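You operate a simulated robot arm through the tools that you are given. There is no shell and no other tool. Be economical: measure what you need, move in short steps, check, and stop when the job is done.

The job below is to be done with a simulated robot arm. You get a single attempt, and the scene is never put back.

Task
Stack the 30 mm bearing box from the top of the cart on top of the 20 mm bearing box. Put the rotor marked "56" from the rotors shelf on the top of the blue cabinet. Open the washer cupboard door, fetch the black seal ring and set it on the shelf in the washer cupboard, then shut the door. Do these in any order. Set down upright: rotor.

Only the result counts: the job must be done as asked and must still hold three seconds after the hand-in. Knocking over, shifting, dropping, spilling or breaking anything else fails it. Lids that push on must go on centred and level and be pressed home; caps that screw on are set level and turned clockwise until they are tight.

Robot
A 6-joint arm with a two-finger parallel gripper on a trunk, on a base that drives. Base frame: it is fixed to the floor where the robot stands at the start and does not move with it; the origin is under the middle of the robot, x ahead of it, y to its left, z up; the surface under the hand at the start is at about z = 0.48. Readings come in m, rad, newtons and seconds.
With the tool pointing down near the work surface it reaches from about 0.3 to 0.7 m from the robot's upright axis, wherever it stands. Its first joint turns from -2.897 to 2.897 rad. Places, roughly: black seal ring [-5.25, -1.5, 0.5]; rotor [-1, -2.75, 1]; shelf in the washer cupboard (24x40 cm) [-5.54, -1, 0.48]; top of the blue cabinet [-0.4, -2.8, 1.3]; washer cupboard door [-5.3, -1, 0.5]. Payload 4.1 kg.
The tool frame sits at the grasp point between the pads (the TCP): z along the fingers, y along the line on which they close. The tips reach 0.023 m beyond it. Largest opening 0.094 m; finger width 0.038, thickness 0.01; the body of the gripper, 0.054 by 0.096 m, starts 0.039 m behind the TCP.
Orientation is told as [roll, pitch, yaw] about the base's x, y, z axes, in that order, counted from this pose: with the fingers straight down and closing along the base's y, the tool's x points along the base's -x, its y along +y and its z along -z.

Tools
- The arm moves only by the tool step_arm. Its argument "series" is a list of rows, each a list of 2 entries, a list of its own where there are three numbers: the shift along the base's x, y, z in m, then the turn, a rotation vector about the base's x, y, z in rad. In form: [[[dx, dy, dz], [ax, ay, az]], ...]. A call has 1 to 8 rows; each row is the pose to reach, as a shift and turn from the pose commanded when the call began. "hand" is the opening, from 0 (shut) to 1 (fully open), set as the call begins (left out, the last holds). Rows are played at 5 a second. More than 0.05 m and 0.15 rad between two rows, or a gripper value outside its range, and nothing of the call is played. Where a pose cannot be reached the arm comes as near as it can. A force on the tool above 40 N (or 10 N above the force at the start of the call, whichever is more), or a blocked arm, ends the call early, and 0.2 s more pass. Each finger travels about 0.045 m/s and halts on what it meets, pressing with about 21 N; the grip force reading is that of the motor and also rises with nothing between the fingers. The clock runs only during rows and for 0.2 s after the last one: add rows that repeat a pose to give the fingers time. The reply holds the time, the measured pose of the TCP, the force on the tool along the base axes, the opening and the grip force, in the units named above and with some noise, with the torque about the TCP (base axes, N m) and any sound that the robot's microphone picked up.
- Cameras (640 x 400 px; columns grow to the right, rows downward): "scene" is now at [0.0001, 0.1094, 1.3095]; the picture's right is [-0.68, -0.73, 0.00], its down [-0.52, 0.48, -0.71] and it looks along [0.52, -0.48, -0.70] (base axes); focal length 255 px, centre (320, 200). "wrist" rides on the gripper at [0.086, 0.016, -0.074] in the tool frame; the picture's right is [-0.18, 0.98, 0.00], its down [-0.58, -0.11, -0.81] and it looks along [-0.79, -0.15, 0.59] (tool axes); focal length 243 px, centre (320, 200). There is no depth. A picture from a camera that has moved, and an enlarged one, comes with that camera's place and axes in the base frame and with its lens.
- get_image(camera): a new picture of that camera. It takes no simulated time.
- slide_trunk(by): slides the trunk up (or, below 0, down) by that many m; the arm and the scene camera ride with it, the base frame stays. It gives what a move gives, with no picture.
- steer(legs): drives the robot by 1 to 6 legs, each [ahead, turn to the left] in m and rad, along the robot's own axes; the way and the turn of a leg run together, so that a leg with both is an arc; at most 1.5 m and 3.142 rad a leg. The arm and the cameras ride along, it lands a little off, and it stops where it bumps. It gives what a move gives.
- head_to(pan, tilt): turns the head with the scene camera to pan (to the left, within 2.705 rad either way) and tilt (down, from -0.506 to 1.204), counted from straight ahead of the robot. It gives what a move gives.
- close_up(camera, box): a new picture of the part [left, top, right, bottom] of that camera's present view, enlarged. It takes no simulated time.
- close_job(): hands the job in; it is judged then, once.

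Work in short steps. Places have to be worked out from the pictures, the camera data and where the tool is seen: move nearer, look again, correct. Check each grasp and each placing, and mend what went wrong. You have 165 turns and 112 pictures in all, those below and enlarged ones among them. Open the gripper and draw the arm clear of the work before you hand the job in, unless the task says otherwise; then end with one line.

The tools are called after "Request:" by a JSON object that holds its "name" and its "arguments". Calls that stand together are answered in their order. step_arm: Moves the arm, as the interface text tells. Its arguments: {"type":"object","properties":{"series":{"type":"array","items":{"type":"array"}},"hand":{"type":"number"}},"required":["series"]} The other tools are called the same way: slide_trunk (by) slides the trunk up or down; steer (legs) drives the base; head_to (pan, tilt) turns the head that bears the scene camera; get_image (camera) takes a picture; close_up (camera, box) takes an enlarged picture of a part of a camera's view; close_job () hands the job in.

At the start:

```text
clock: 0.0
position: [0.4183, -0.2684, 0.762]
orientation: [0.0, 0.0, 0.001]
force: [0.0, 0.4, -0.4]
torque: [0.0, 0.01, -0.02]
grip_width: 0.0942
gripper_force: 0.0
trunk travel left (down, up): [-0.275, 0.315]
robot x, y, heading: [0.0015, -0.0023, 0.004]
head pan, tilt: [-0.75, 0.782]
```

scene: 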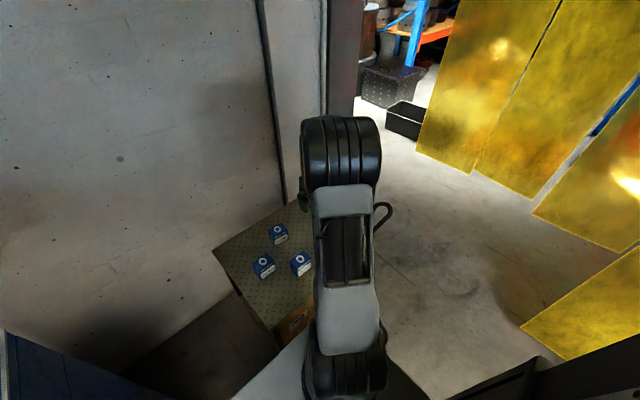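
wrist: 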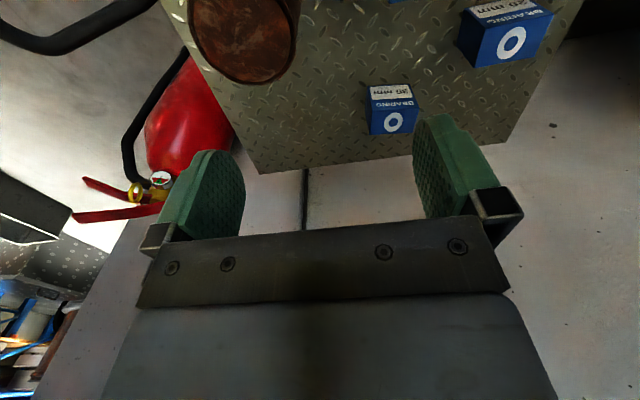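

The cart with three blue boxes is ahead; I need to read the labels, so I enlarge both views.

Request:
{"name": "close_up", "arguments": {"camera": "scene", "box": [220, 200, 348, 280]}}

Request:
{"name": "close_up", "arguments": {"camera": "wrist", "box": [340, 0, 580, 150]}}

```text
5.00 times, centred on (284, 240) of scene
camera zoom: at [0.0001, 0.1094, 1.3095], right [-0.68, -0.73, 0.0], down [-0.52, 0.48, -0.71], along [0.52, -0.48, -0.7], focal length 1277 px, centre (500, 0)
```

zoom: 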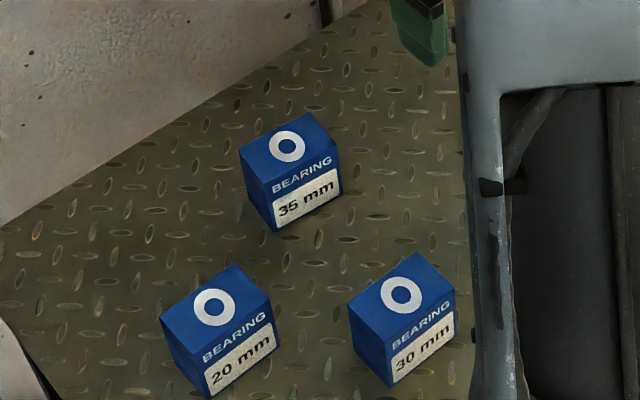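

```text
2.67 times, centred on (460, 75) of wrist
camera zoom: at [0.3329, -0.2511, 0.836], right [0.18, 0.98, 0.0], down [0.58, -0.11, 0.81], along [0.79, -0.15, -0.59], focal length 647 px, centre (-53, 533)
```

zoom: 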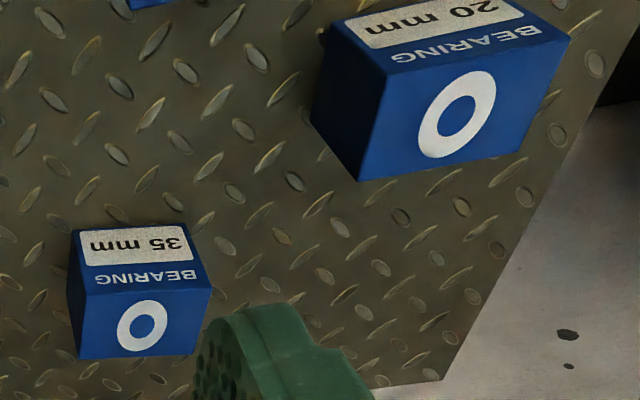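

The boxes are axis-aligned: 30 mm at about (0.406, -0.172), 20 mm at about (0.486, -0.071), tops near z 0.53. I move above the 30 mm box and look.

Request:
{"name": "step_arm", "arguments": {"series": [[[-0.006, 0.048, 0], [0, 0, 0]], [[-0.012, 0.096, 0], [0, 0, 0]], [[-0.012, 0.096, -0.045], [0, 0, 0]], [[-0.012, 0.096, -0.09], [0, 0, 0]], [[-0.012, 0.096, -0.13], [0, 0, 0]], [[-0.012, 0.096, -0.13], [0, 0, 0]]], "hand": 1}}

Request:
{"name": "get_image", "arguments": {"camera": "wrist"}}

Request:
{"name": "get_image", "arguments": {"camera": "scene"}}

```text
clock: 1.4
position: [0.407, -0.173, 0.631]
orientation: [0.0, 0.001, 0.0]
force: [0.7, 0.6, -0.2]
torque: [-0.03, -0.01, 0.01]
grip_width: 0.094
gripper_force: 0.1
trunk travel left (down, up): [-0.275, 0.315]
robot x, y, heading: [-0.0001, 0.0008, 0.002]
head pan, tilt: [-0.75, 0.782]
```

```text
107 pictures are left
camera wrist: at [0.3216, -0.1559, 0.7053], right [0.18, 0.98, 0.0], down [0.58, -0.11, 0.81], along [0.79, -0.15, -0.59], focal length 243 px, centre (320, 200)
```

wrist: 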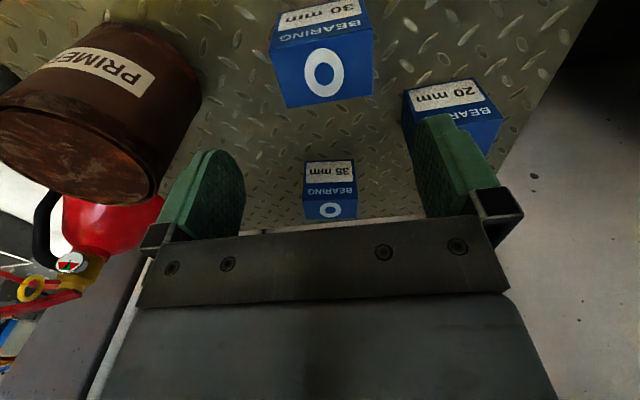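

```text
106 pictures are left
camera scene: at [0.0002, 0.1093, 1.3095], right [-0.68, -0.73, 0.0], down [-0.52, 0.48, -0.71], along [0.52, -0.48, -0.7], focal length 255 px, centre (320, 200)
```

scene: 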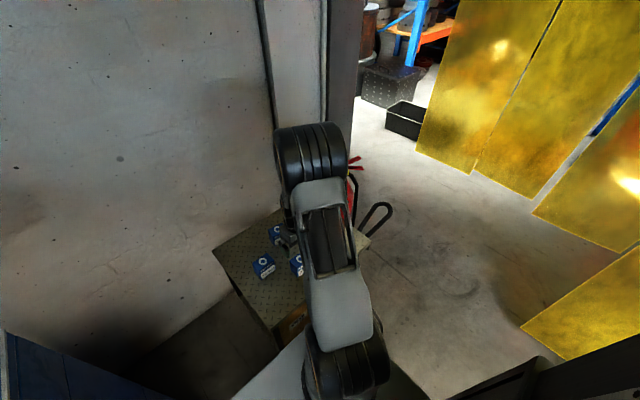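

The wrist view confirms the box centre at about (0.407, -0.170). I descend and grasp.

Request:
{"name": "step_arm", "arguments": {"series": [[[0, 0.002, -0.04], [0, 0, 0]], [[0, 0.002, -0.08], [0, 0, 0]], [[0, 0.002, -0.116], [0, 0, 0]], [[0, 0.002, -0.116], [0, 0, 0]]], "hand": 1}}

Request:
{"name": "step_arm", "arguments": {"series": [[[0, 0, 0], [0, 0, 0]], [[0, 0, 0], [0, 0, 0]], [[0, 0, 0], [0, 0, 0]], [[0, 0, 0], [0, 0, 0]], [[0, 0, 0], [0, 0, 0]]], "hand": 0}}

Request:
{"name": "get_image", "arguments": {"camera": "wrist"}}

```text
clock: 2.4
position: [0.4035, -0.1709, 0.5173]
orientation: [0.002, -0.001, 0.001]
force: [-0.2, 0.7, -0.3]
torque: [0.02, 0.01, -0.05]
grip_width: 0.094
gripper_force: 0.0
trunk travel left (down, up): [-0.275, 0.315]
robot x, y, heading: [-0.0, -0.0008, 0.002]
head pan, tilt: [-0.75, 0.782]
```

```text
clock: 3.6
position: [0.4043, -0.1704, 0.5173]
orientation: [0.001, -0.001, 0.0]
force: [-0.8, 0.3, -0.4]
torque: [0.0, 0.0, -0.02]
grip_width: 0.0638
gripper_force: 20.8
trunk travel left (down, up): [-0.275, 0.315]
robot x, y, heading: [0.0007, -0.0008, 0.001]
head pan, tilt: [-0.75, 0.782]
```

```text
105 pictures are left
camera wrist: at [0.3189, -0.1539, 0.5911], right [0.18, 0.98, 0.0], down [0.58, -0.11, 0.81], along [0.79, -0.15, -0.59], focal length 243 px, centre (320, 200)
```

wrist: 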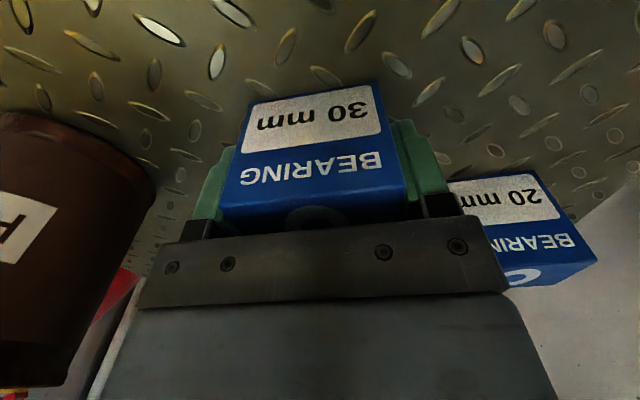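

The box is gripped (64 mm). I lift it and partially approach the 20 mm box to measure.

Request:
{"name": "step_arm", "arguments": {"series": [[[0, 0, 0.04], [0, 0, 0]], [[0, 0, 0.08], [0, 0, 0]], [[0, 0, 0.11], [0, 0, 0]], [[0, 0, 0.11], [0, 0, 0]]]}}

Request:
{"name": "get_image", "arguments": {"camera": "wrist"}}

Request:
{"name": "close_up", "arguments": {"camera": "scene", "box": [220, 200, 348, 280]}}

```text
clock: 4.6
position: [0.4049, -0.1719, 0.6247]
orientation: [0.0, -0.001, -0.002]
force: [0.2, 0.9, -1.9]
torque: [-0.03, 0.0, 0.02]
grip_width: 0.0639
gripper_force: 21.0
trunk travel left (down, up): [-0.275, 0.315]
robot x, y, heading: [0.0027, -0.0022, -0.0]
head pan, tilt: [-0.75, 0.782]
```

```text
104 pictures are left
camera wrist: at [0.32, -0.1552, 0.6993], right [0.18, 0.98, 0.0], down [0.58, -0.11, 0.81], along [0.79, -0.15, -0.59], focal length 243 px, centre (320, 200)
```

wrist: 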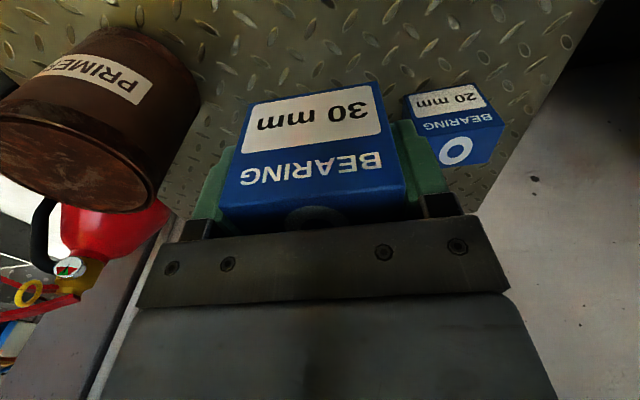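

```text
5.00 times, centred on (284, 240) of scene
camera zoom: at [0.0001, 0.1094, 1.3095], right [-0.68, -0.73, 0.0], down [-0.52, 0.48, -0.71], along [0.52, -0.48, -0.7], focal length 1277 px, centre (500, 0)
```

zoom: 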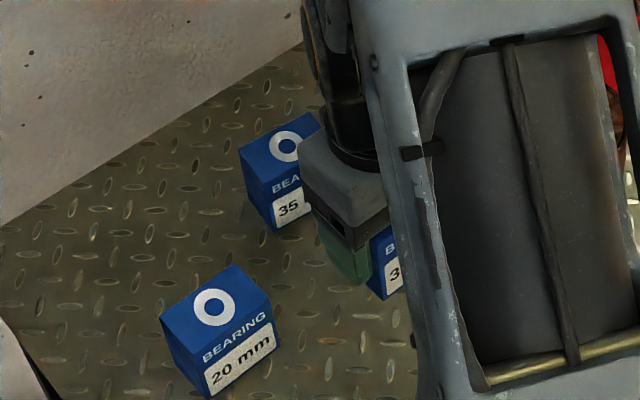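

I move above the 20 mm box at height, then check both views before lowering.

Request:
{"name": "step_arm", "arguments": {"series": [[[0.02, 0.025, 0], [0, 0, 0]], [[0.04, 0.05, 0], [0, 0, 0]], [[0.06, 0.075, 0], [0, 0, 0]], [[0.08, 0.101, 0], [0, 0, 0]], [[0.08, 0.101, 0], [0, 0, 0]]]}}

Request:
{"name": "get_image", "arguments": {"camera": "wrist"}}

Request:
{"name": "close_up", "arguments": {"camera": "scene", "box": [220, 200, 348, 280]}}

```text
clock: 5.8
position: [0.4849, -0.0697, 0.6256]
orientation: [0.0, 0.0, 0.0]
force: [0.3, -1.1, -2.8]
torque: [-0.01, -0.01, 0.01]
grip_width: 0.0639
gripper_force: 21.1
trunk travel left (down, up): [-0.275, 0.315]
robot x, y, heading: [-0.0022, -0.0012, -0.002]
head pan, tilt: [-0.75, 0.782]
```

```text
102 pictures are left
camera wrist: at [0.3996, -0.0537, 0.6989], right [0.18, 0.98, 0.0], down [0.58, -0.11, 0.81], along [0.79, -0.15, -0.59], focal length 243 px, centre (320, 200)
```

wrist: 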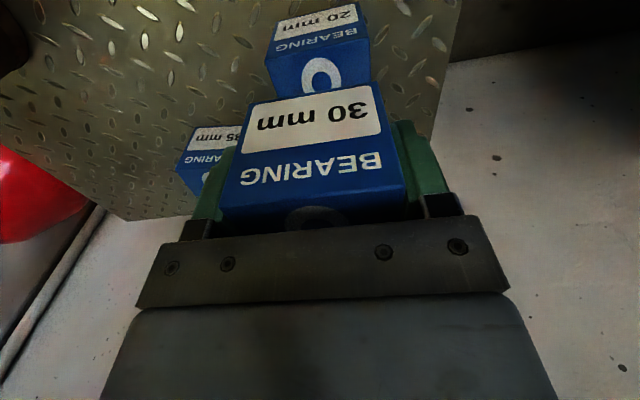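

```text
5.00 times, centred on (284, 240) of scene
camera zoom: at [0.0003, 0.1095, 1.3095], right [-0.68, -0.73, 0.0], down [-0.52, 0.48, -0.71], along [0.52, -0.48, -0.7], focal length 1277 px, centre (500, 0)
```

zoom: 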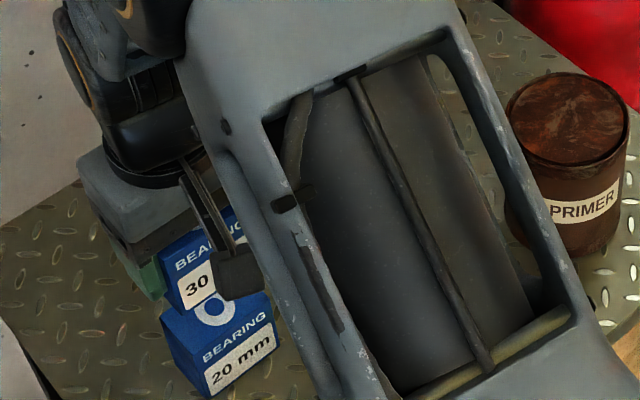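

Comparing with the earlier view over the 30 mm box, alignment is within about 2 mm. I lower toward contact in small steps.

Request:
{"name": "step_arm", "arguments": {"series": [[[0, 0, -0.02], [0, 0, 0]], [[0, 0, -0.04], [0, 0, 0]], [[0, 0, -0.044], [0, 0, 0]], [[0, 0, -0.047], [0, 0, 0]], [[0, 0, -0.047], [0, 0, 0]]]}}

Request:
{"name": "get_image", "arguments": {"camera": "wrist"}}

```text
clock: 7.0
position: [0.4859, -0.0687, 0.5784]
orientation: [0.0, -0.006, 0.001]
force: [1.0, -1.9, 18.1]
torque: [0.01, -0.03, -0.01]
grip_width: 0.0637
gripper_force: 21.4
trunk travel left (down, up): [-0.275, 0.315]
robot x, y, heading: [0.0033, 0.0001, -0.003]
head pan, tilt: [-0.75, 0.782]
```

```text
100 pictures are left
camera wrist: at [0.401, -0.0511, 0.6526], right [0.18, 0.98, 0.0], down [0.58, -0.11, 0.81], along [0.8, -0.15, -0.59], focal length 243 px, centre (320, 200)
```

wrist: 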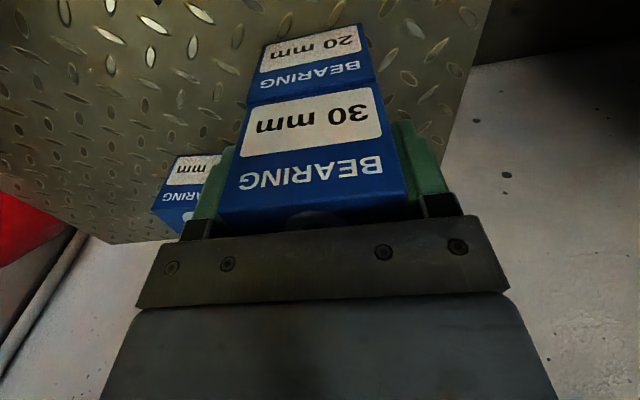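

Contact at 18 N with neat alignment. I ease off 1 mm, open, and rise.

Request:
{"name": "step_arm", "arguments": {"series": [[[0, 0, 0.001], [0, 0, 0]], [[0, 0, 0.001], [0, 0, 0]], [[0, 0, 0.001], [0, 0, 0]], [[0, 0, 0.001], [0, 0, 0]]], "hand": 1}}

Request:
{"name": "step_arm", "arguments": {"series": [[[0, 0, 0.03], [0, 0, 0]], [[0, 0, 0.07], [0, 0, 0]], [[0, 0, 0.12], [0, 0, 0]], [[0, 0, 0.17], [0, 0, 0]], [[0, 0, 0.2], [0, 0, 0]], [[0, 0, 0.2], [0, 0, 0]]]}}

Request:
{"name": "get_image", "arguments": {"camera": "wrist"}}

Request:
{"name": "head_to", "arguments": {"pan": -1.9, "tilt": 0.3}}

Request:
{"name": "get_image", "arguments": {"camera": "scene"}}

```text
clock: 8.0
position: [0.4855, -0.0673, 0.5795]
orientation: [0.0, 0.0, 0.0]
force: [0.2, -0.5, 0.9]
torque: [0.01, 0.01, -0.02]
grip_width: 0.0938
gripper_force: 0.0
trunk travel left (down, up): [-0.275, 0.315]
robot x, y, heading: [0.0006, -0.0026, 0.0]
head pan, tilt: [-0.75, 0.782]
```

```text
clock: 9.4
position: [0.4874, -0.0686, 0.7793]
orientation: [0.0, 0.0, -0.001]
force: [0.4, -0.4, -0.6]
torque: [-0.01, 0.02, -0.02]
grip_width: 0.0938
gripper_force: 0.0
trunk travel left (down, up): [-0.275, 0.315]
robot x, y, heading: [-0.0009, -0.001, 0.001]
head pan, tilt: [-0.75, 0.782]
```

```text
99 pictures are left
camera wrist: at [0.4016, -0.0505, 0.8541], right [0.18, 0.98, 0.0], down [0.58, -0.11, 0.81], along [0.79, -0.15, -0.59], focal length 243 px, centre (320, 200)
```

wrist: 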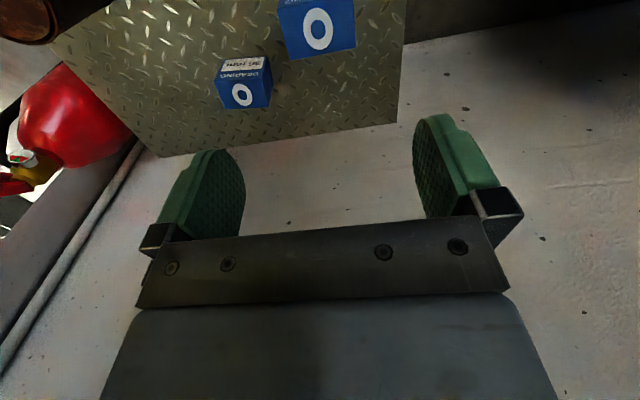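

```text
clock: 10.8
position: [0.4849, -0.0678, 0.7798]
orientation: [0.002, -0.001, 0.001]
force: [0.8, -0.6, 0.2]
torque: [0.02, 0.01, -0.01]
grip_width: 0.0941
gripper_force: 0.1
trunk travel left (down, up): [-0.275, 0.315]
robot x, y, heading: [0.0, 0.0001, -0.0]
head pan, tilt: [-1.901, 0.3]
```

```text
98 pictures are left
camera scene: at [-0.0897, 0.0767, 1.3524], right [-0.95, 0.32, 0.0], down [0.1, 0.28, -0.96], along [-0.31, -0.9, -0.3], focal length 255 px, centre (320, 200)
```

scene: 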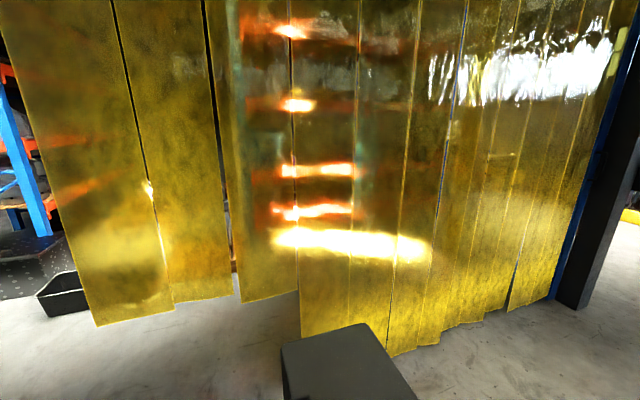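

Stack looks good. Now I survey surroundings: a strip curtain lies between me and the rotor area; I look around for a route.

Request:
{"name": "head_to", "arguments": {"pan": -1.0, "tilt": 0.3}}

Request:
{"name": "get_image", "arguments": {"camera": "scene"}}

Request:
{"name": "head_to", "arguments": {"pan": -2.65, "tilt": 0.4}}

Request:
{"name": "get_image", "arguments": {"camera": "scene"}}

Request:
{"name": "head_to", "arguments": {"pan": 2.5, "tilt": 0.4}}

Request:
{"name": "get_image", "arguments": {"camera": "scene"}}

```text
clock: 12.0
position: [0.4864, -0.0667, 0.7788]
orientation: [-0.002, -0.001, -0.001]
force: [0.3, -0.9, 0.3]
torque: [0.02, 0.02, 0.0]
grip_width: 0.0941
gripper_force: 0.1
trunk travel left (down, up): [-0.275, 0.315]
robot x, y, heading: [0.0035, 0.0008, -0.0]
head pan, tilt: [-1.0, 0.3]
```

```text
97 pictures are left
camera scene: at [-0.0091, 0.0864, 1.3524], right [-0.84, -0.54, 0.0], down [-0.16, 0.25, -0.96], along [0.52, -0.8, -0.3], focal length 255 px, centre (320, 200)
```

scene: 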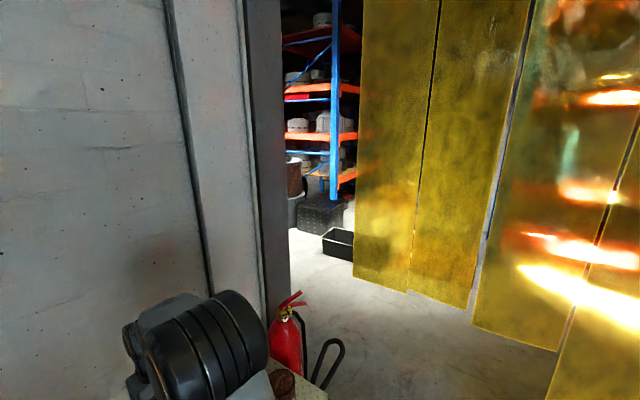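

```text
clock: 13.7
position: [0.4865, -0.0679, 0.7797]
orientation: [-0.001, 0.0, 0.001]
force: [-0.3, 0.3, 0.8]
torque: [0.04, -0.03, 0.0]
grip_width: 0.0941
gripper_force: 0.1
trunk travel left (down, up): [-0.275, 0.315]
robot x, y, heading: [0.0005, -0.0007, -0.002]
head pan, tilt: [-2.649, 0.4]
```

```text
96 pictures are left
camera scene: at [-0.1411, 0.1212, 1.3432], right [-0.47, 0.88, 0.0], down [0.34, 0.18, -0.92], along [-0.81, -0.44, -0.39], focal length 255 px, centre (320, 200)
```

scene: 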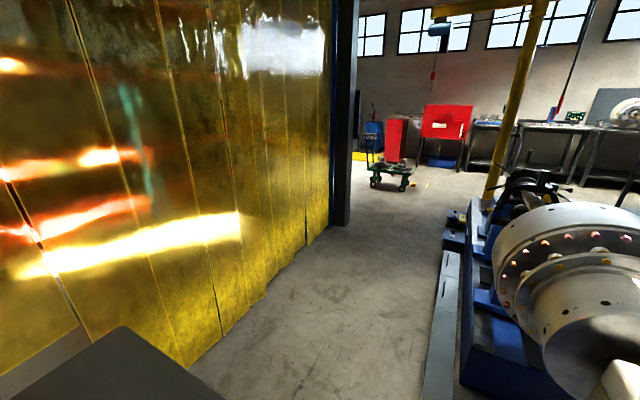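

```text
clock: 17.7
position: [0.4868, -0.0677, 0.7795]
orientation: [-0.001, 0.0, 0.0]
force: [-0.6, -0.2, -0.3]
torque: [0.0, 0.01, -0.03]
grip_width: 0.0938
gripper_force: 0.0
trunk travel left (down, up): [-0.275, 0.315]
robot x, y, heading: [0.0032, 0.0012, -0.005]
head pan, tilt: [2.499, 0.4]
```

```text
95 pictures are left
camera scene: at [-0.1337, 0.2205, 1.3431], right [0.6, 0.8, 0.0], down [0.31, -0.23, -0.92], along [-0.74, 0.55, -0.39], focal length 255 px, centre (320, 200)
```

scene: 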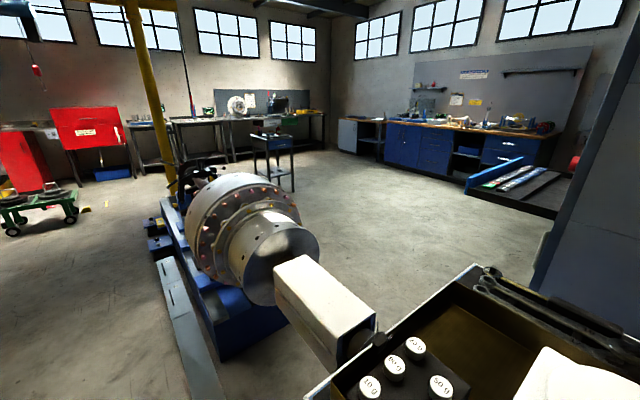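

The curtain plane seems near y ≈ -0.85 with a pillar at about x = -2.4. I look down close around the base to see clearances.

Request:
{"name": "head_to", "arguments": {"pan": 1.6, "tilt": 0.7}}

Request:
{"name": "get_image", "arguments": {"camera": "scene"}}

Request:
{"name": "head_to", "arguments": {"pan": 2.65, "tilt": 0.95}}

Request:
{"name": "get_image", "arguments": {"camera": "scene"}}

Request:
{"name": "head_to", "arguments": {"pan": -2.2, "tilt": 0.95}}

Request:
{"name": "get_image", "arguments": {"camera": "scene"}}

```text
clock: 18.9
position: [0.486, -0.0671, 0.779]
orientation: [0.0, 0.0, 0.001]
force: [0.6, -0.3, 0.5]
torque: [-0.03, -0.01, -0.02]
grip_width: 0.0939
gripper_force: 0.1
trunk travel left (down, up): [-0.275, 0.315]
robot x, y, heading: [0.0017, -0.0006, -0.004]
head pan, tilt: [1.6, 0.7]
```

```text
94 pictures are left
camera scene: at [-0.0621, 0.2499, 1.3163], right [1.0, 0.03, 0.0], down [0.02, -0.64, -0.77], along [-0.02, 0.76, -0.64], focal length 255 px, centre (320, 200)
```

scene: 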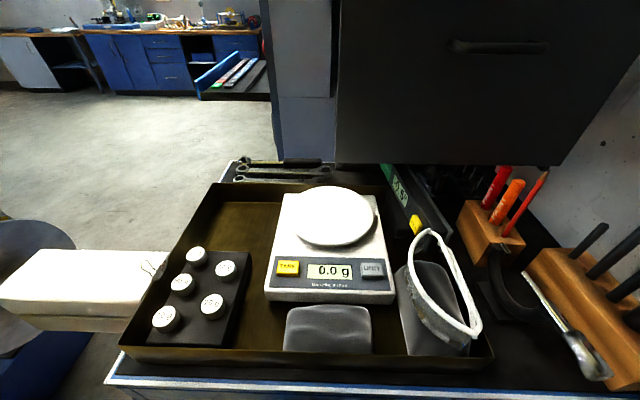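

```text
clock: 20.2
position: [0.4852, -0.0672, 0.7792]
orientation: [0.0, 0.0, -0.001]
force: [0.6, -0.5, -0.1]
torque: [0.04, -0.02, 0.0]
grip_width: 0.0939
gripper_force: 0.1
trunk travel left (down, up): [-0.275, 0.315]
robot x, y, heading: [-0.0004, 0.0034, 0.006]
head pan, tilt: [2.649, 0.949]
```

```text
93 pictures are left
camera scene: at [-0.1236, 0.1994, 1.2965], right [0.47, 0.88, 0.0], down [0.72, -0.38, -0.58], along [-0.51, 0.28, -0.81], focal length 255 px, centre (320, 200)
```

scene: 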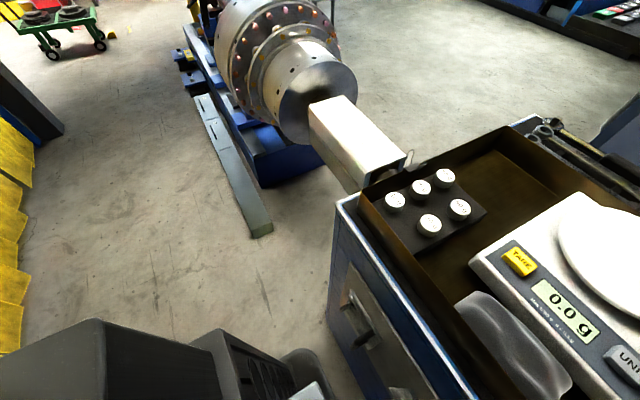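

```text
clock: 24.0
position: [0.4873, -0.0682, 0.7786]
orientation: [0.001, 0.001, 0.0]
force: [-0.2, 0.0, 0.0]
torque: [0.04, 0.01, 0.03]
grip_width: 0.094
gripper_force: 0.0
trunk travel left (down, up): [-0.275, 0.315]
robot x, y, heading: [-0.0012, 0.0018, 0.001]
head pan, tilt: [-2.201, 0.949]
```

```text
92 pictures are left
camera scene: at [-0.1023, 0.1063, 1.2965], right [-0.81, 0.59, 0.0], down [0.48, 0.66, -0.58], along [-0.34, -0.47, -0.81], focal length 255 px, centre (320, 200)
```

scene: 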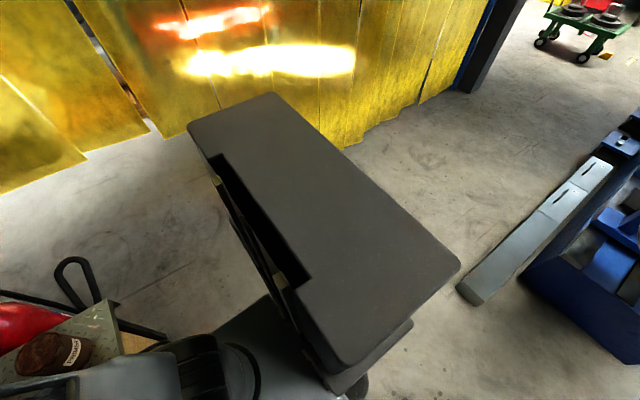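

The dark slab is the robot's own trunk; a corridor about 1 m wide (y from -0.85 to 0.18) leads back towards -x. I retract the arm and back away from the cart.

Request:
{"name": "step_arm", "arguments": {"series": [[[-0.02, 0, 0.04], [0, 0, 0]], [[-0.05, 0.01, 0.07], [0, 0, 0]], [[-0.08, 0.02, 0.1], [0, 0, 0]], [[-0.11, 0.03, 0.13], [0, 0, 0]], [[-0.13, 0.05, 0.16], [0, 0, 0]], [[-0.13, 0.07, 0.18], [0, 0, 0]], [[-0.13, 0.07, 0.18], [0, 0, 0]]]}}

Request:
{"name": "steer", "arguments": {"legs": [[-0.3, 0]]}}

Request:
{"name": "head_to", "arguments": {"pan": 0, "tilt": 0.45}}

Request:
{"name": "get_image", "arguments": {"camera": "scene"}}

```text
clock: 25.6
position: [0.3546, 0.0038, 0.9576]
orientation: [0.0, 0.0, 0.001]
force: [0.3, -0.8, 0.3]
torque: [0.02, 0.02, -0.04]
grip_width: 0.0941
gripper_force: 0.1
trunk travel left (down, up): [-0.275, 0.315]
robot x, y, heading: [0.0011, 0.0011, -0.003]
head pan, tilt: [-2.201, 0.949]
```

```text
clock: 27.6
position: [0.0636, 0.003, 0.9573]
orientation: [-0.001, 0.0, 0.0]
force: [0.6, 0.0, 0.7]
torque: [0.01, 0.01, -0.03]
grip_width: 0.0941
gripper_force: 0.1
trunk travel left (down, up): [-0.275, 0.315]
robot x, y, heading: [-0.2892, -0.0007, 0.002]
head pan, tilt: [-2.201, 0.949]
```

```text
clock: 29.7
position: [0.0613, 0.0028, 0.958]
orientation: [0.0, 0.002, -0.003]
force: [0.2, 0.8, -0.6]
torque: [0.01, 0.0, -0.02]
grip_width: 0.0939
gripper_force: 0.1
trunk travel left (down, up): [-0.275, 0.315]
robot x, y, heading: [-0.2926, -0.0001, 0.003]
head pan, tilt: [0.0, 0.45]
```

```text
91 pictures are left
camera scene: at [-0.2597, 0.1652, 1.3385], right [0.0, -1.0, 0.0], down [-0.44, 0.0, -0.9], along [0.9, 0.0, -0.44], focal length 255 px, centre (320, 200)
```

scene: 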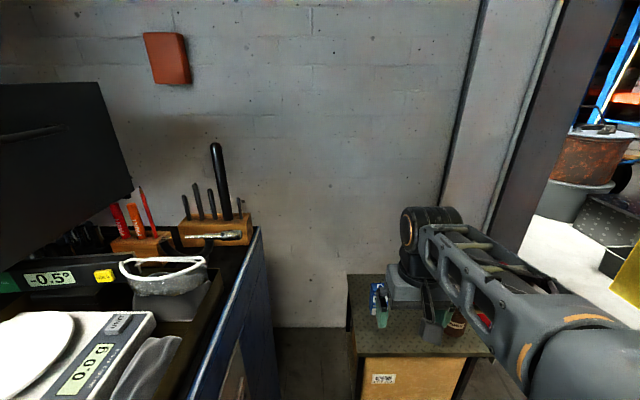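

Reversing works. I now turn right toward the corridor and look ahead.

Request:
{"name": "steer", "arguments": {"legs": [[0, -1.32], [0, -1.32]]}}

Request:
{"name": "get_image", "arguments": {"camera": "scene"}}

```text
clock: 32.1
position: [-0.0308, -0.2391, 0.9564]
orientation: [0.001, 0.003, -0.746]
force: [-0.2, -0.2, 0.3]
torque: [0.02, 0.0, 0.01]
grip_width: 0.0941
gripper_force: 0.1
trunk travel left (down, up): [-0.275, 0.315]
robot x, y, heading: [-0.2976, -0.0012, -0.742]
head pan, tilt: [0.0, 0.45]
stopped in leg 1: the robot was blocked; the commanded pose is now the measured one
```

```text
90 pictures are left
camera scene: at [-0.1598, 0.0994, 1.3385], right [-0.67, -0.74, 0.0], down [-0.32, 0.29, -0.9], along [0.67, -0.61, -0.44], focal length 255 px, centre (320, 200)
```

scene: 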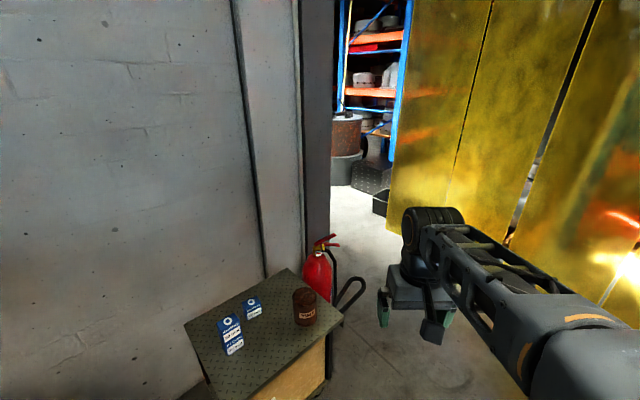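

The turn got blocked at heading -0.74, probably the rear corner against the bench. I advance a bit diagonally away from it, then turn on.

Request:
{"name": "steer", "arguments": {"legs": [[0.2, 0]]}}

Request:
{"name": "steer", "arguments": {"legs": [[0, -0.7]]}}

Request:
{"name": "get_image", "arguments": {"camera": "scene"}}

```text
clock: 33.7
position: [0.1164, -0.3736, 0.957]
orientation: [0.0, 0.001, -0.742]
force: [0.2, -0.4, -0.1]
torque: [0.0, -0.01, 0.03]
grip_width: 0.0939
gripper_force: 0.0
trunk travel left (down, up): [-0.275, 0.315]
robot x, y, heading: [-0.151, -0.1389, -0.734]
head pan, tilt: [0.0, 0.45]
```

```text
clock: 36.0
position: [-0.0974, -0.489, 0.9566]
orientation: [0.001, 0.001, -1.439]
force: [0.1, -0.5, -0.1]
torque: [0.03, 0.01, -0.01]
grip_width: 0.094
gripper_force: 0.1
trunk travel left (down, up): [-0.275, 0.315]
robot x, y, heading: [-0.1445, -0.1335, -1.436]
head pan, tilt: [0.0, 0.45]
```

```text
89 pictures are left
camera scene: at [0.0231, -0.146, 1.3385], right [-0.99, -0.14, 0.0], down [-0.06, 0.43, -0.9], along [0.13, -0.89, -0.44], focal length 255 px, centre (320, 200)
```

scene: 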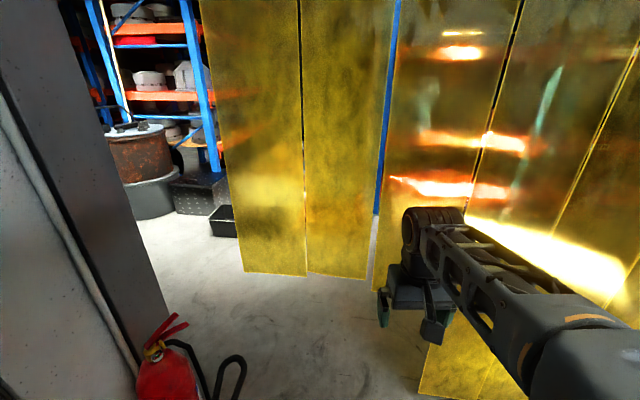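

Parallax puts the short strips at y≈-0.8, so the gap is too narrow; I go around by the pillar. Turning further right.

Request:
{"name": "steer", "arguments": {"legs": [[0, -1.4]]}}

Request:
{"name": "get_image", "arguments": {"camera": "scene"}}

```text
clock: 39.8
position: [-0.4833, -0.2461, 0.9574]
orientation: [0.001, 0.002, -2.837]
force: [0.2, 0.5, 0.1]
torque: [0.01, 0.01, 0.04]
grip_width: 0.0938
gripper_force: 0.1
trunk travel left (down, up): [-0.275, 0.315]
robot x, y, heading: [-0.1456, -0.1381, -2.831]
head pan, tilt: [0.0, 0.45]
```

```text
88 pictures are left
camera scene: at [-0.1253, -0.3058, 1.3385], right [-0.31, 0.95, 0.0], down [0.41, 0.13, -0.9], along [-0.86, -0.28, -0.44], focal length 255 px, centre (320, 200)
```

scene: 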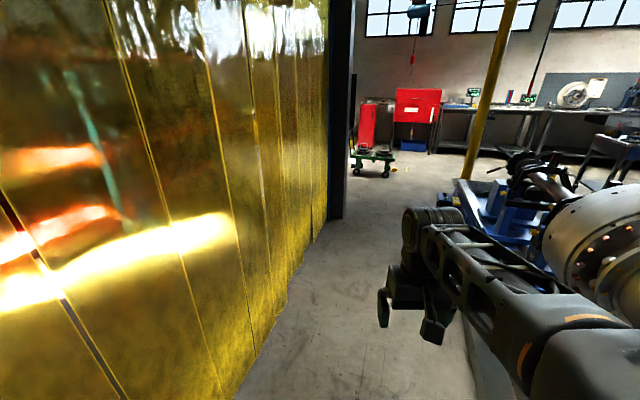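

Corridor ahead: curtain at y≈-0.87, rail at y≈0.18. I drive along y≈-0.33 to past the pillar.

Request:
{"name": "steer", "arguments": {"legs": [[0.65, 0], [0, -0.31], [1.2, 0]]}}

Request:
{"name": "get_image", "arguments": {"camera": "scene"}}

```text
clock: 50.1
position: [-2.3121, -0.3274, 0.9566]
orientation: [0.0, 0.003, 3.136]
force: [0.7, -1.1, 0.9]
torque: [-0.02, 0.0, -0.01]
grip_width: 0.0941
gripper_force: 0.1
trunk travel left (down, up): [-0.275, 0.315]
robot x, y, heading: [-1.9556, -0.3233, -3.139]
head pan, tilt: [0.0, 0.45]
```

```text
87 pictures are left
camera scene: at [-1.9881, -0.4942, 1.3385], right [0.0, 1.0, 0.0], down [0.44, 0.0, -0.9], along [-0.9, 0.0, -0.44], focal length 255 px, centre (320, 200)
```

scene: 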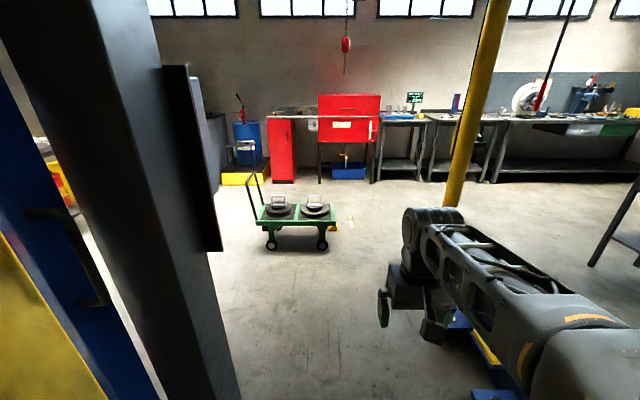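

The red tall cabinet near (-5.4, -1.04) should be the washer cupboard. I zoom in on it and the blue/yellow area for the seal ring.

Request:
{"name": "close_up", "arguments": {"camera": "scene", "box": [190, 80, 430, 230]}}

Request:
{"name": "head_to", "arguments": {"pan": 1.2, "tilt": 0.3}}

Request:
{"name": "get_image", "arguments": {"camera": "scene"}}

```text
2.67 times, centred on (310, 155) of scene
camera zoom: at [-1.9881, -0.4942, 1.3385], right [0.0, 1.0, 0.0], down [0.44, 0.0, -0.9], along [-0.9, 0.0, -0.44], focal length 681 px, centre (347, 320)
```

zoom: 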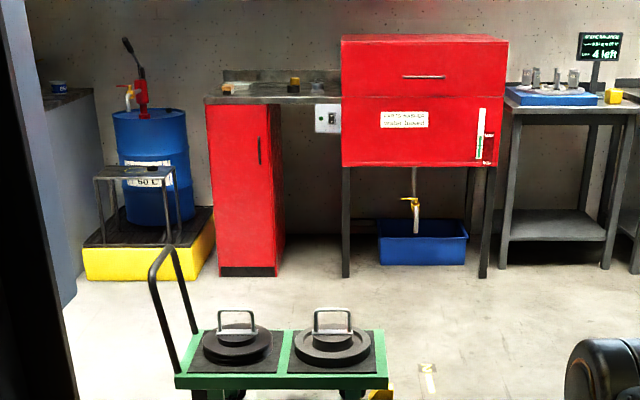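

```text
clock: 51.5
position: [-2.3115, -0.3275, 0.9566]
orientation: [-0.001, 0.001, 3.136]
force: [0.0, 0.6, 0.5]
torque: [0.01, 0.01, 0.01]
grip_width: 0.0939
gripper_force: 0.1
trunk travel left (down, up): [-0.275, 0.315]
robot x, y, heading: [-1.955, -0.3281, -3.135]
head pan, tilt: [1.201, 0.3]
```

```text
85 pictures are left
camera scene: at [-1.93, -0.5811, 1.3524], right [-0.93, 0.36, 0.0], down [0.11, 0.28, -0.96], along [-0.34, -0.89, -0.3], focal length 255 px, centre (320, 200)
```

scene: 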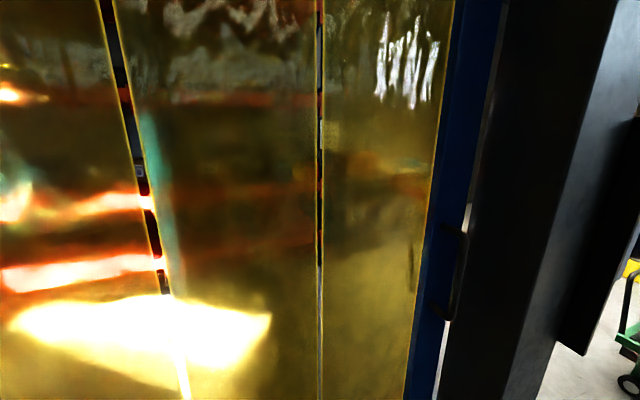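

The ring seems to lie on the small stand by the drum; the cupboard handle is on its right (+y) edge. I drive on towards them, keeping clear of the green trolley.

Request:
{"name": "steer", "arguments": {"legs": [[1.3, 0], [1.1, 0]]}}

Request:
{"name": "head_to", "arguments": {"pan": 0.6, "tilt": 0.6}}

Request:
{"name": "get_image", "arguments": {"camera": "scene"}}

Request:
{"name": "head_to", "arguments": {"pan": 1.5, "tilt": 0.4}}

Request:
{"name": "get_image", "arguments": {"camera": "scene"}}

```text
clock: 60.2
position: [-3.8787, -0.3253, 0.956]
orientation: [0.001, -0.001, -3.103]
force: [0.9, 0.1, 0.2]
torque: [0.02, 0.0, 0.0]
grip_width: 0.0939
gripper_force: 0.0
trunk travel left (down, up): [-0.275, 0.315]
robot x, y, heading: [-3.5257, -0.283, -2.989]
head pan, tilt: [1.201, 0.3]
stopped in leg 2: the robot was blocked; the commanded pose is now the measured one
```

```text
clock: 61.2
position: [-3.8793, -0.3249, 0.9555]
orientation: [0.0, 0.0, -3.102]
force: [-0.4, -0.1, 0.3]
torque: [-0.02, 0.04, 0.0]
grip_width: 0.094
gripper_force: 0.1
trunk travel left (down, up): [-0.275, 0.315]
robot x, y, heading: [-3.5246, -0.2799, -2.991]
head pan, tilt: [0.6, 0.6]
```

```text
84 pictures are left
camera scene: at [-3.5052, -0.4971, 1.325], right [-0.68, 0.73, 0.0], down [0.41, 0.39, -0.83], along [-0.6, -0.57, -0.56], focal length 255 px, centre (320, 200)
```

scene: 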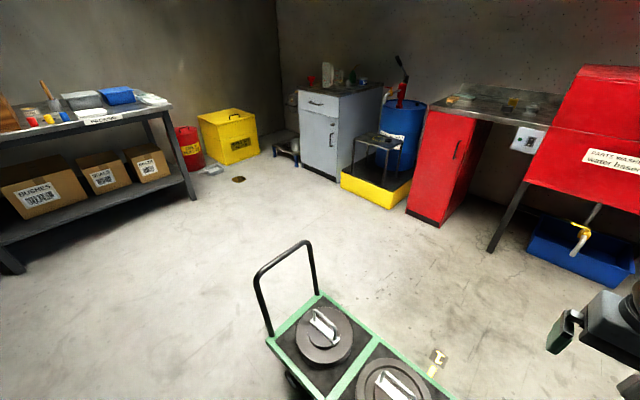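

```text
clock: 62.4
position: [-3.8782, -0.3248, 0.9571]
orientation: [-0.001, 0.001, -3.102]
force: [-0.1, -0.5, 0.0]
torque: [0.0, -0.01, -0.01]
grip_width: 0.0939
gripper_force: 0.1
trunk travel left (down, up): [-0.275, 0.315]
robot x, y, heading: [-3.5225, -0.2824, -2.986]
head pan, tilt: [1.499, 0.4]
```

```text
83 pictures are left
camera scene: at [-3.4333, -0.5289, 1.3431], right [-1.0, -0.08, 0.0], down [-0.03, 0.39, -0.92], along [0.07, -0.92, -0.39], focal length 255 px, centre (320, 200)
```

scene: 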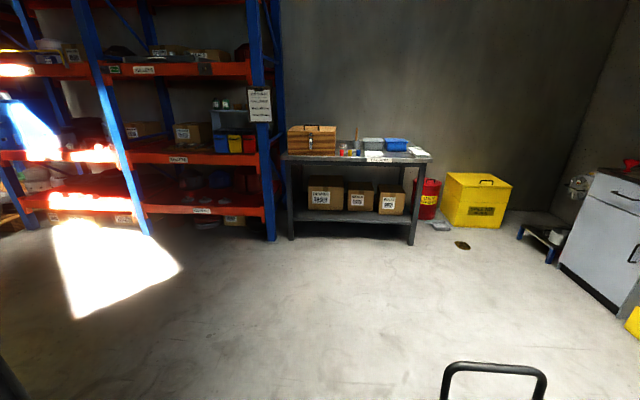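

I bumped the green trolley (its corners computed before/after agree within error, so it apparently held). I back off and check the lane on the +y side.

Request:
{"name": "steer", "arguments": {"legs": [[-0.3, 0]]}}

Request:
{"name": "head_to", "arguments": {"pan": -0.5, "tilt": 0.7}}

Request:
{"name": "get_image", "arguments": {"camera": "scene"}}

Request:
{"name": "head_to", "arguments": {"pan": 0.15, "tilt": 0.8}}

Request:
{"name": "get_image", "arguments": {"camera": "scene"}}

```text
clock: 64.5
position: [-3.5752, -0.2782, 0.9568]
orientation: [0.0, 0.001, -3.099]
force: [0.1, -0.6, 0.4]
torque: [-0.03, 0.0, -0.01]
grip_width: 0.0942
gripper_force: 0.2
trunk travel left (down, up): [-0.275, 0.315]
robot x, y, heading: [-3.2208, -0.235, -2.983]
head pan, tilt: [1.499, 0.4]
```

```text
clock: 66.4
position: [-3.5749, -0.2776, 0.9558]
orientation: [0.001, 0.001, -3.1]
force: [0.3, -0.6, -0.2]
torque: [-0.02, 0.03, 0.03]
grip_width: 0.0941
gripper_force: 0.1
trunk travel left (down, up): [-0.275, 0.315]
robot x, y, heading: [-3.225, -0.2347, -2.991]
head pan, tilt: [-0.499, 0.7]
```

```text
82 pictures are left
camera scene: at [-3.2163, -0.3604, 1.3163], right [0.34, 0.94, 0.0], down [0.61, -0.22, -0.77], along [-0.72, 0.26, -0.64], focal length 255 px, centre (320, 200)
```

scene: 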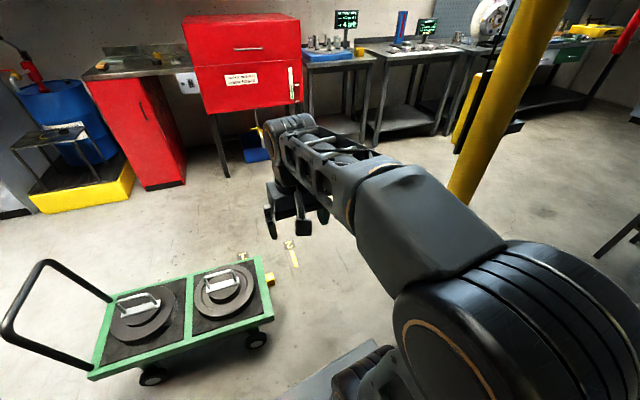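

```text
clock: 67.5
position: [-3.5746, -0.2779, 0.9574]
orientation: [-0.001, 0.002, -3.099]
force: [-0.1, -0.7, 0.1]
torque: [0.03, -0.03, 0.01]
grip_width: 0.0941
gripper_force: 0.1
trunk travel left (down, up): [-0.275, 0.315]
robot x, y, heading: [-3.2226, -0.2318, -2.989]
head pan, tilt: [0.15, 0.799]
```

```text
81 pictures are left
camera scene: at [-3.2133, -0.4132, 1.3081], right [-0.3, 0.95, 0.0], down [0.68, 0.22, -0.7], along [-0.67, -0.21, -0.72], focal length 255 px, centre (320, 200)
```

scene: 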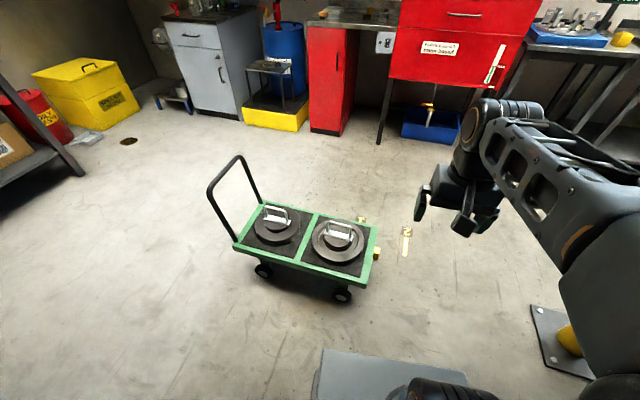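

The trolley stands at x -3.77..-4.1, y -1.02..-0.37, unmoved. The lane on its -y side is wide, so I go round that way to stand in front of the stand with the ring.

Request:
{"name": "steer", "arguments": {"legs": [[0, 1.42], [1.42, 0], [0, -1.571]]}}

Request:
{"name": "head_to", "arguments": {"pan": 0.0, "tilt": 0.6}}

Request:
{"name": "get_image", "arguments": {"camera": "scene"}}

```text
clock: 81.8
position: [-3.5454, -1.5853, 0.9585]
orientation: [0.001, 0.002, 3.008]
force: [-0.7, 0.8, -0.4]
torque: [0.0, 0.02, 0.04]
grip_width: 0.0943
gripper_force: 0.0
trunk travel left (down, up): [-0.275, 0.315]
robot x, y, heading: [-3.1899, -1.5999, 3.12]
head pan, tilt: [0.15, 0.799]
```

```text
clock: 82.5
position: [-3.544, -1.585, 0.956]
orientation: [0.0, 0.001, 3.008]
force: [0.0, -0.4, -0.1]
torque: [0.0, -0.01, -0.01]
grip_width: 0.0939
gripper_force: 0.0
trunk travel left (down, up): [-0.275, 0.315]
robot x, y, heading: [-3.1893, -1.5989, 3.127]
head pan, tilt: [0.0, 0.6]
```

```text
80 pictures are left
camera scene: at [-3.2212, -1.7684, 1.3249], right [0.02, 1.0, 0.0], down [0.57, -0.01, -0.82], along [-0.82, 0.02, -0.57], focal length 255 px, centre (320, 200)
```

scene: 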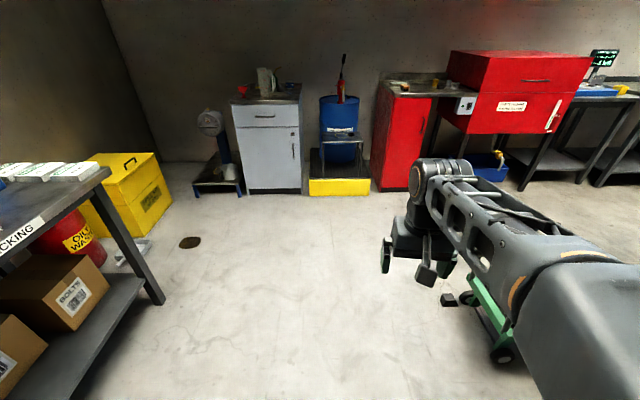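

Path ahead is clear (trolley's handle end near y ≈ -1.1). I drive 1.3 m forward and look at the stand and cupboard.

Request:
{"name": "steer", "arguments": {"legs": [[1.3, 0.015]]}}

Request:
{"name": "head_to", "arguments": {"pan": -0.15, "tilt": 0.75}}

Request:
{"name": "get_image", "arguments": {"camera": "scene"}}

Request:
{"name": "get_image", "arguments": {"camera": "wrist"}}

```text
clock: 89.0
position: [-4.8418, -1.6021, 0.9573]
orientation: [-0.001, 0.001, 3.052]
force: [0.4, -1.2, 0.3]
torque: [-0.01, -0.01, 0.0]
grip_width: 0.0942
gripper_force: 0.2
trunk travel left (down, up): [-0.275, 0.315]
robot x, y, heading: [-4.4841, -1.6013, -3.119]
head pan, tilt: [0.0, 0.6]
```

```text
clock: 89.7
position: [-4.8416, -1.6021, 0.9571]
orientation: [0.001, 0.002, 3.051]
force: [-0.4, -0.2, 0.1]
torque: [-0.01, -0.01, 0.0]
grip_width: 0.0943
gripper_force: 0.0
trunk travel left (down, up): [-0.275, 0.315]
robot x, y, heading: [-4.487, -1.6043, -3.119]
head pan, tilt: [-0.15, 0.75]
```

```text
79 pictures are left
camera scene: at [-4.5035, -1.7598, 1.3121], right [0.13, 0.99, 0.0], down [0.68, -0.09, -0.73], along [-0.73, 0.09, -0.68], focal length 255 px, centre (320, 200)
```

scene: 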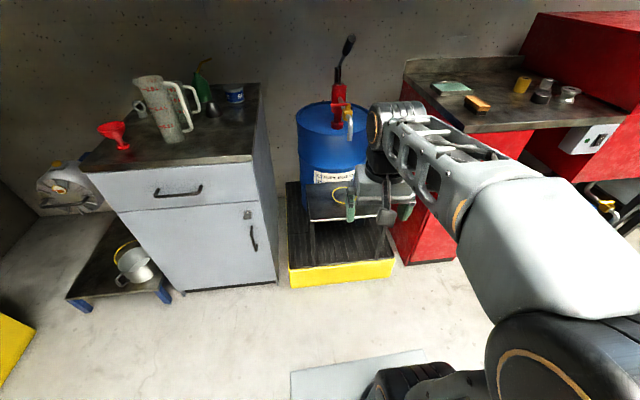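

```text
78 pictures are left
camera wrist: at [-4.7552, -1.6263, 1.031], right [-0.27, -0.96, 0.0], down [-0.57, 0.16, 0.81], along [-0.77, 0.22, -0.59], focal length 243 px, centre (320, 200)
```

wrist: 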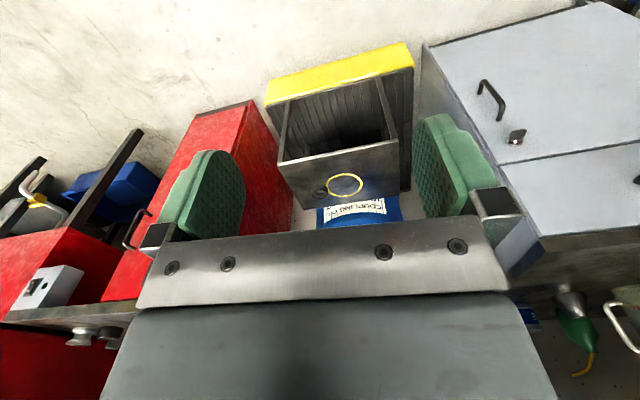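

The stand holds a yellow ring and a dark thing beside it; I zoom.

Request:
{"name": "close_up", "arguments": {"camera": "wrist", "box": [270, 130, 430, 230]}}

```text
4.00 times, centred on (350, 180) of wrist
camera zoom: at [-4.7552, -1.6263, 1.031], right [-0.27, -0.96, 0.0], down [-0.57, 0.16, 0.81], along [-0.77, 0.22, -0.59], focal length 970 px, centre (200, 280)
```

zoom: 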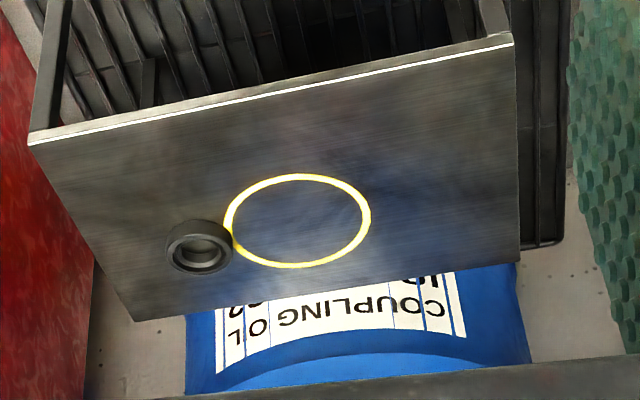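

The black seal ring (≈55 mm) is on the stand at about (-5.39, -1.445, 0.5). The door must be opened first, so I drive over to stand in front of the cupboard, staying clear of the trolley.

Request:
{"name": "steer", "arguments": {"legs": [[0.18, 0], [0, -1.592], [0.72, 0], [0, 1.571]]}}

Request:
{"name": "head_to", "arguments": {"pan": 0.1, "tilt": 0.75}}

Request:
{"name": "get_image", "arguments": {"camera": "scene"}}

Request:
{"name": "get_image", "arguments": {"camera": "wrist"}}

```text
clock: 102.6
position: [-5.017, -0.9137, 0.9577]
orientation: [0.001, 0.002, 3.106]
force: [0.2, 0.3, -0.2]
torque: [0.04, 0.0, -0.03]
grip_width: 0.094
gripper_force: 0.0
trunk travel left (down, up): [-0.275, 0.315]
robot x, y, heading: [-4.6603, -0.8972, -3.057]
head pan, tilt: [-0.15, 0.75]
```

```text
clock: 103.3
position: [-5.0169, -0.9148, 0.956]
orientation: [0.0, 0.001, 3.106]
force: [0.4, 0.1, -0.4]
torque: [-0.03, 0.01, 0.01]
grip_width: 0.0943
gripper_force: 0.1
trunk travel left (down, up): [-0.275, 0.315]
robot x, y, heading: [-4.664, -0.8961, -3.062]
head pan, tilt: [0.099, 0.75]
```

```text
76 pictures are left
camera scene: at [-4.6695, -1.0724, 1.312], right [-0.18, 0.98, 0.0], down [0.67, 0.12, -0.73], along [-0.72, -0.13, -0.68], focal length 255 px, centre (320, 200)
```

scene: 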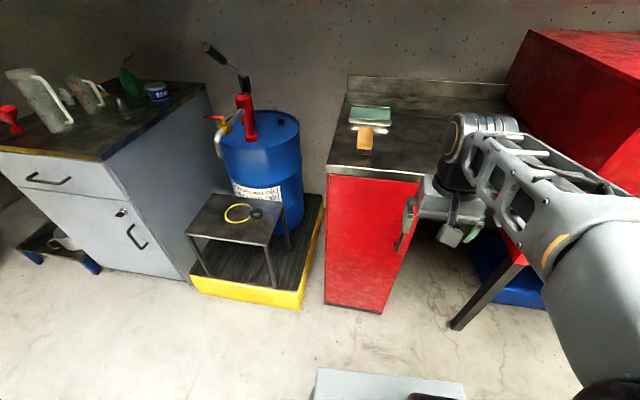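

```text
75 pictures are left
camera wrist: at [-4.9291, -0.9324, 1.031], right [-0.22, -0.98, 0.0], down [-0.58, 0.13, 0.81], along [-0.79, 0.18, -0.59], focal length 243 px, centre (320, 200)
```

wrist: 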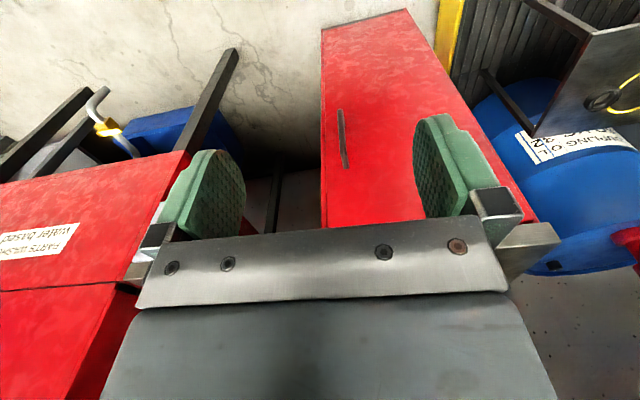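

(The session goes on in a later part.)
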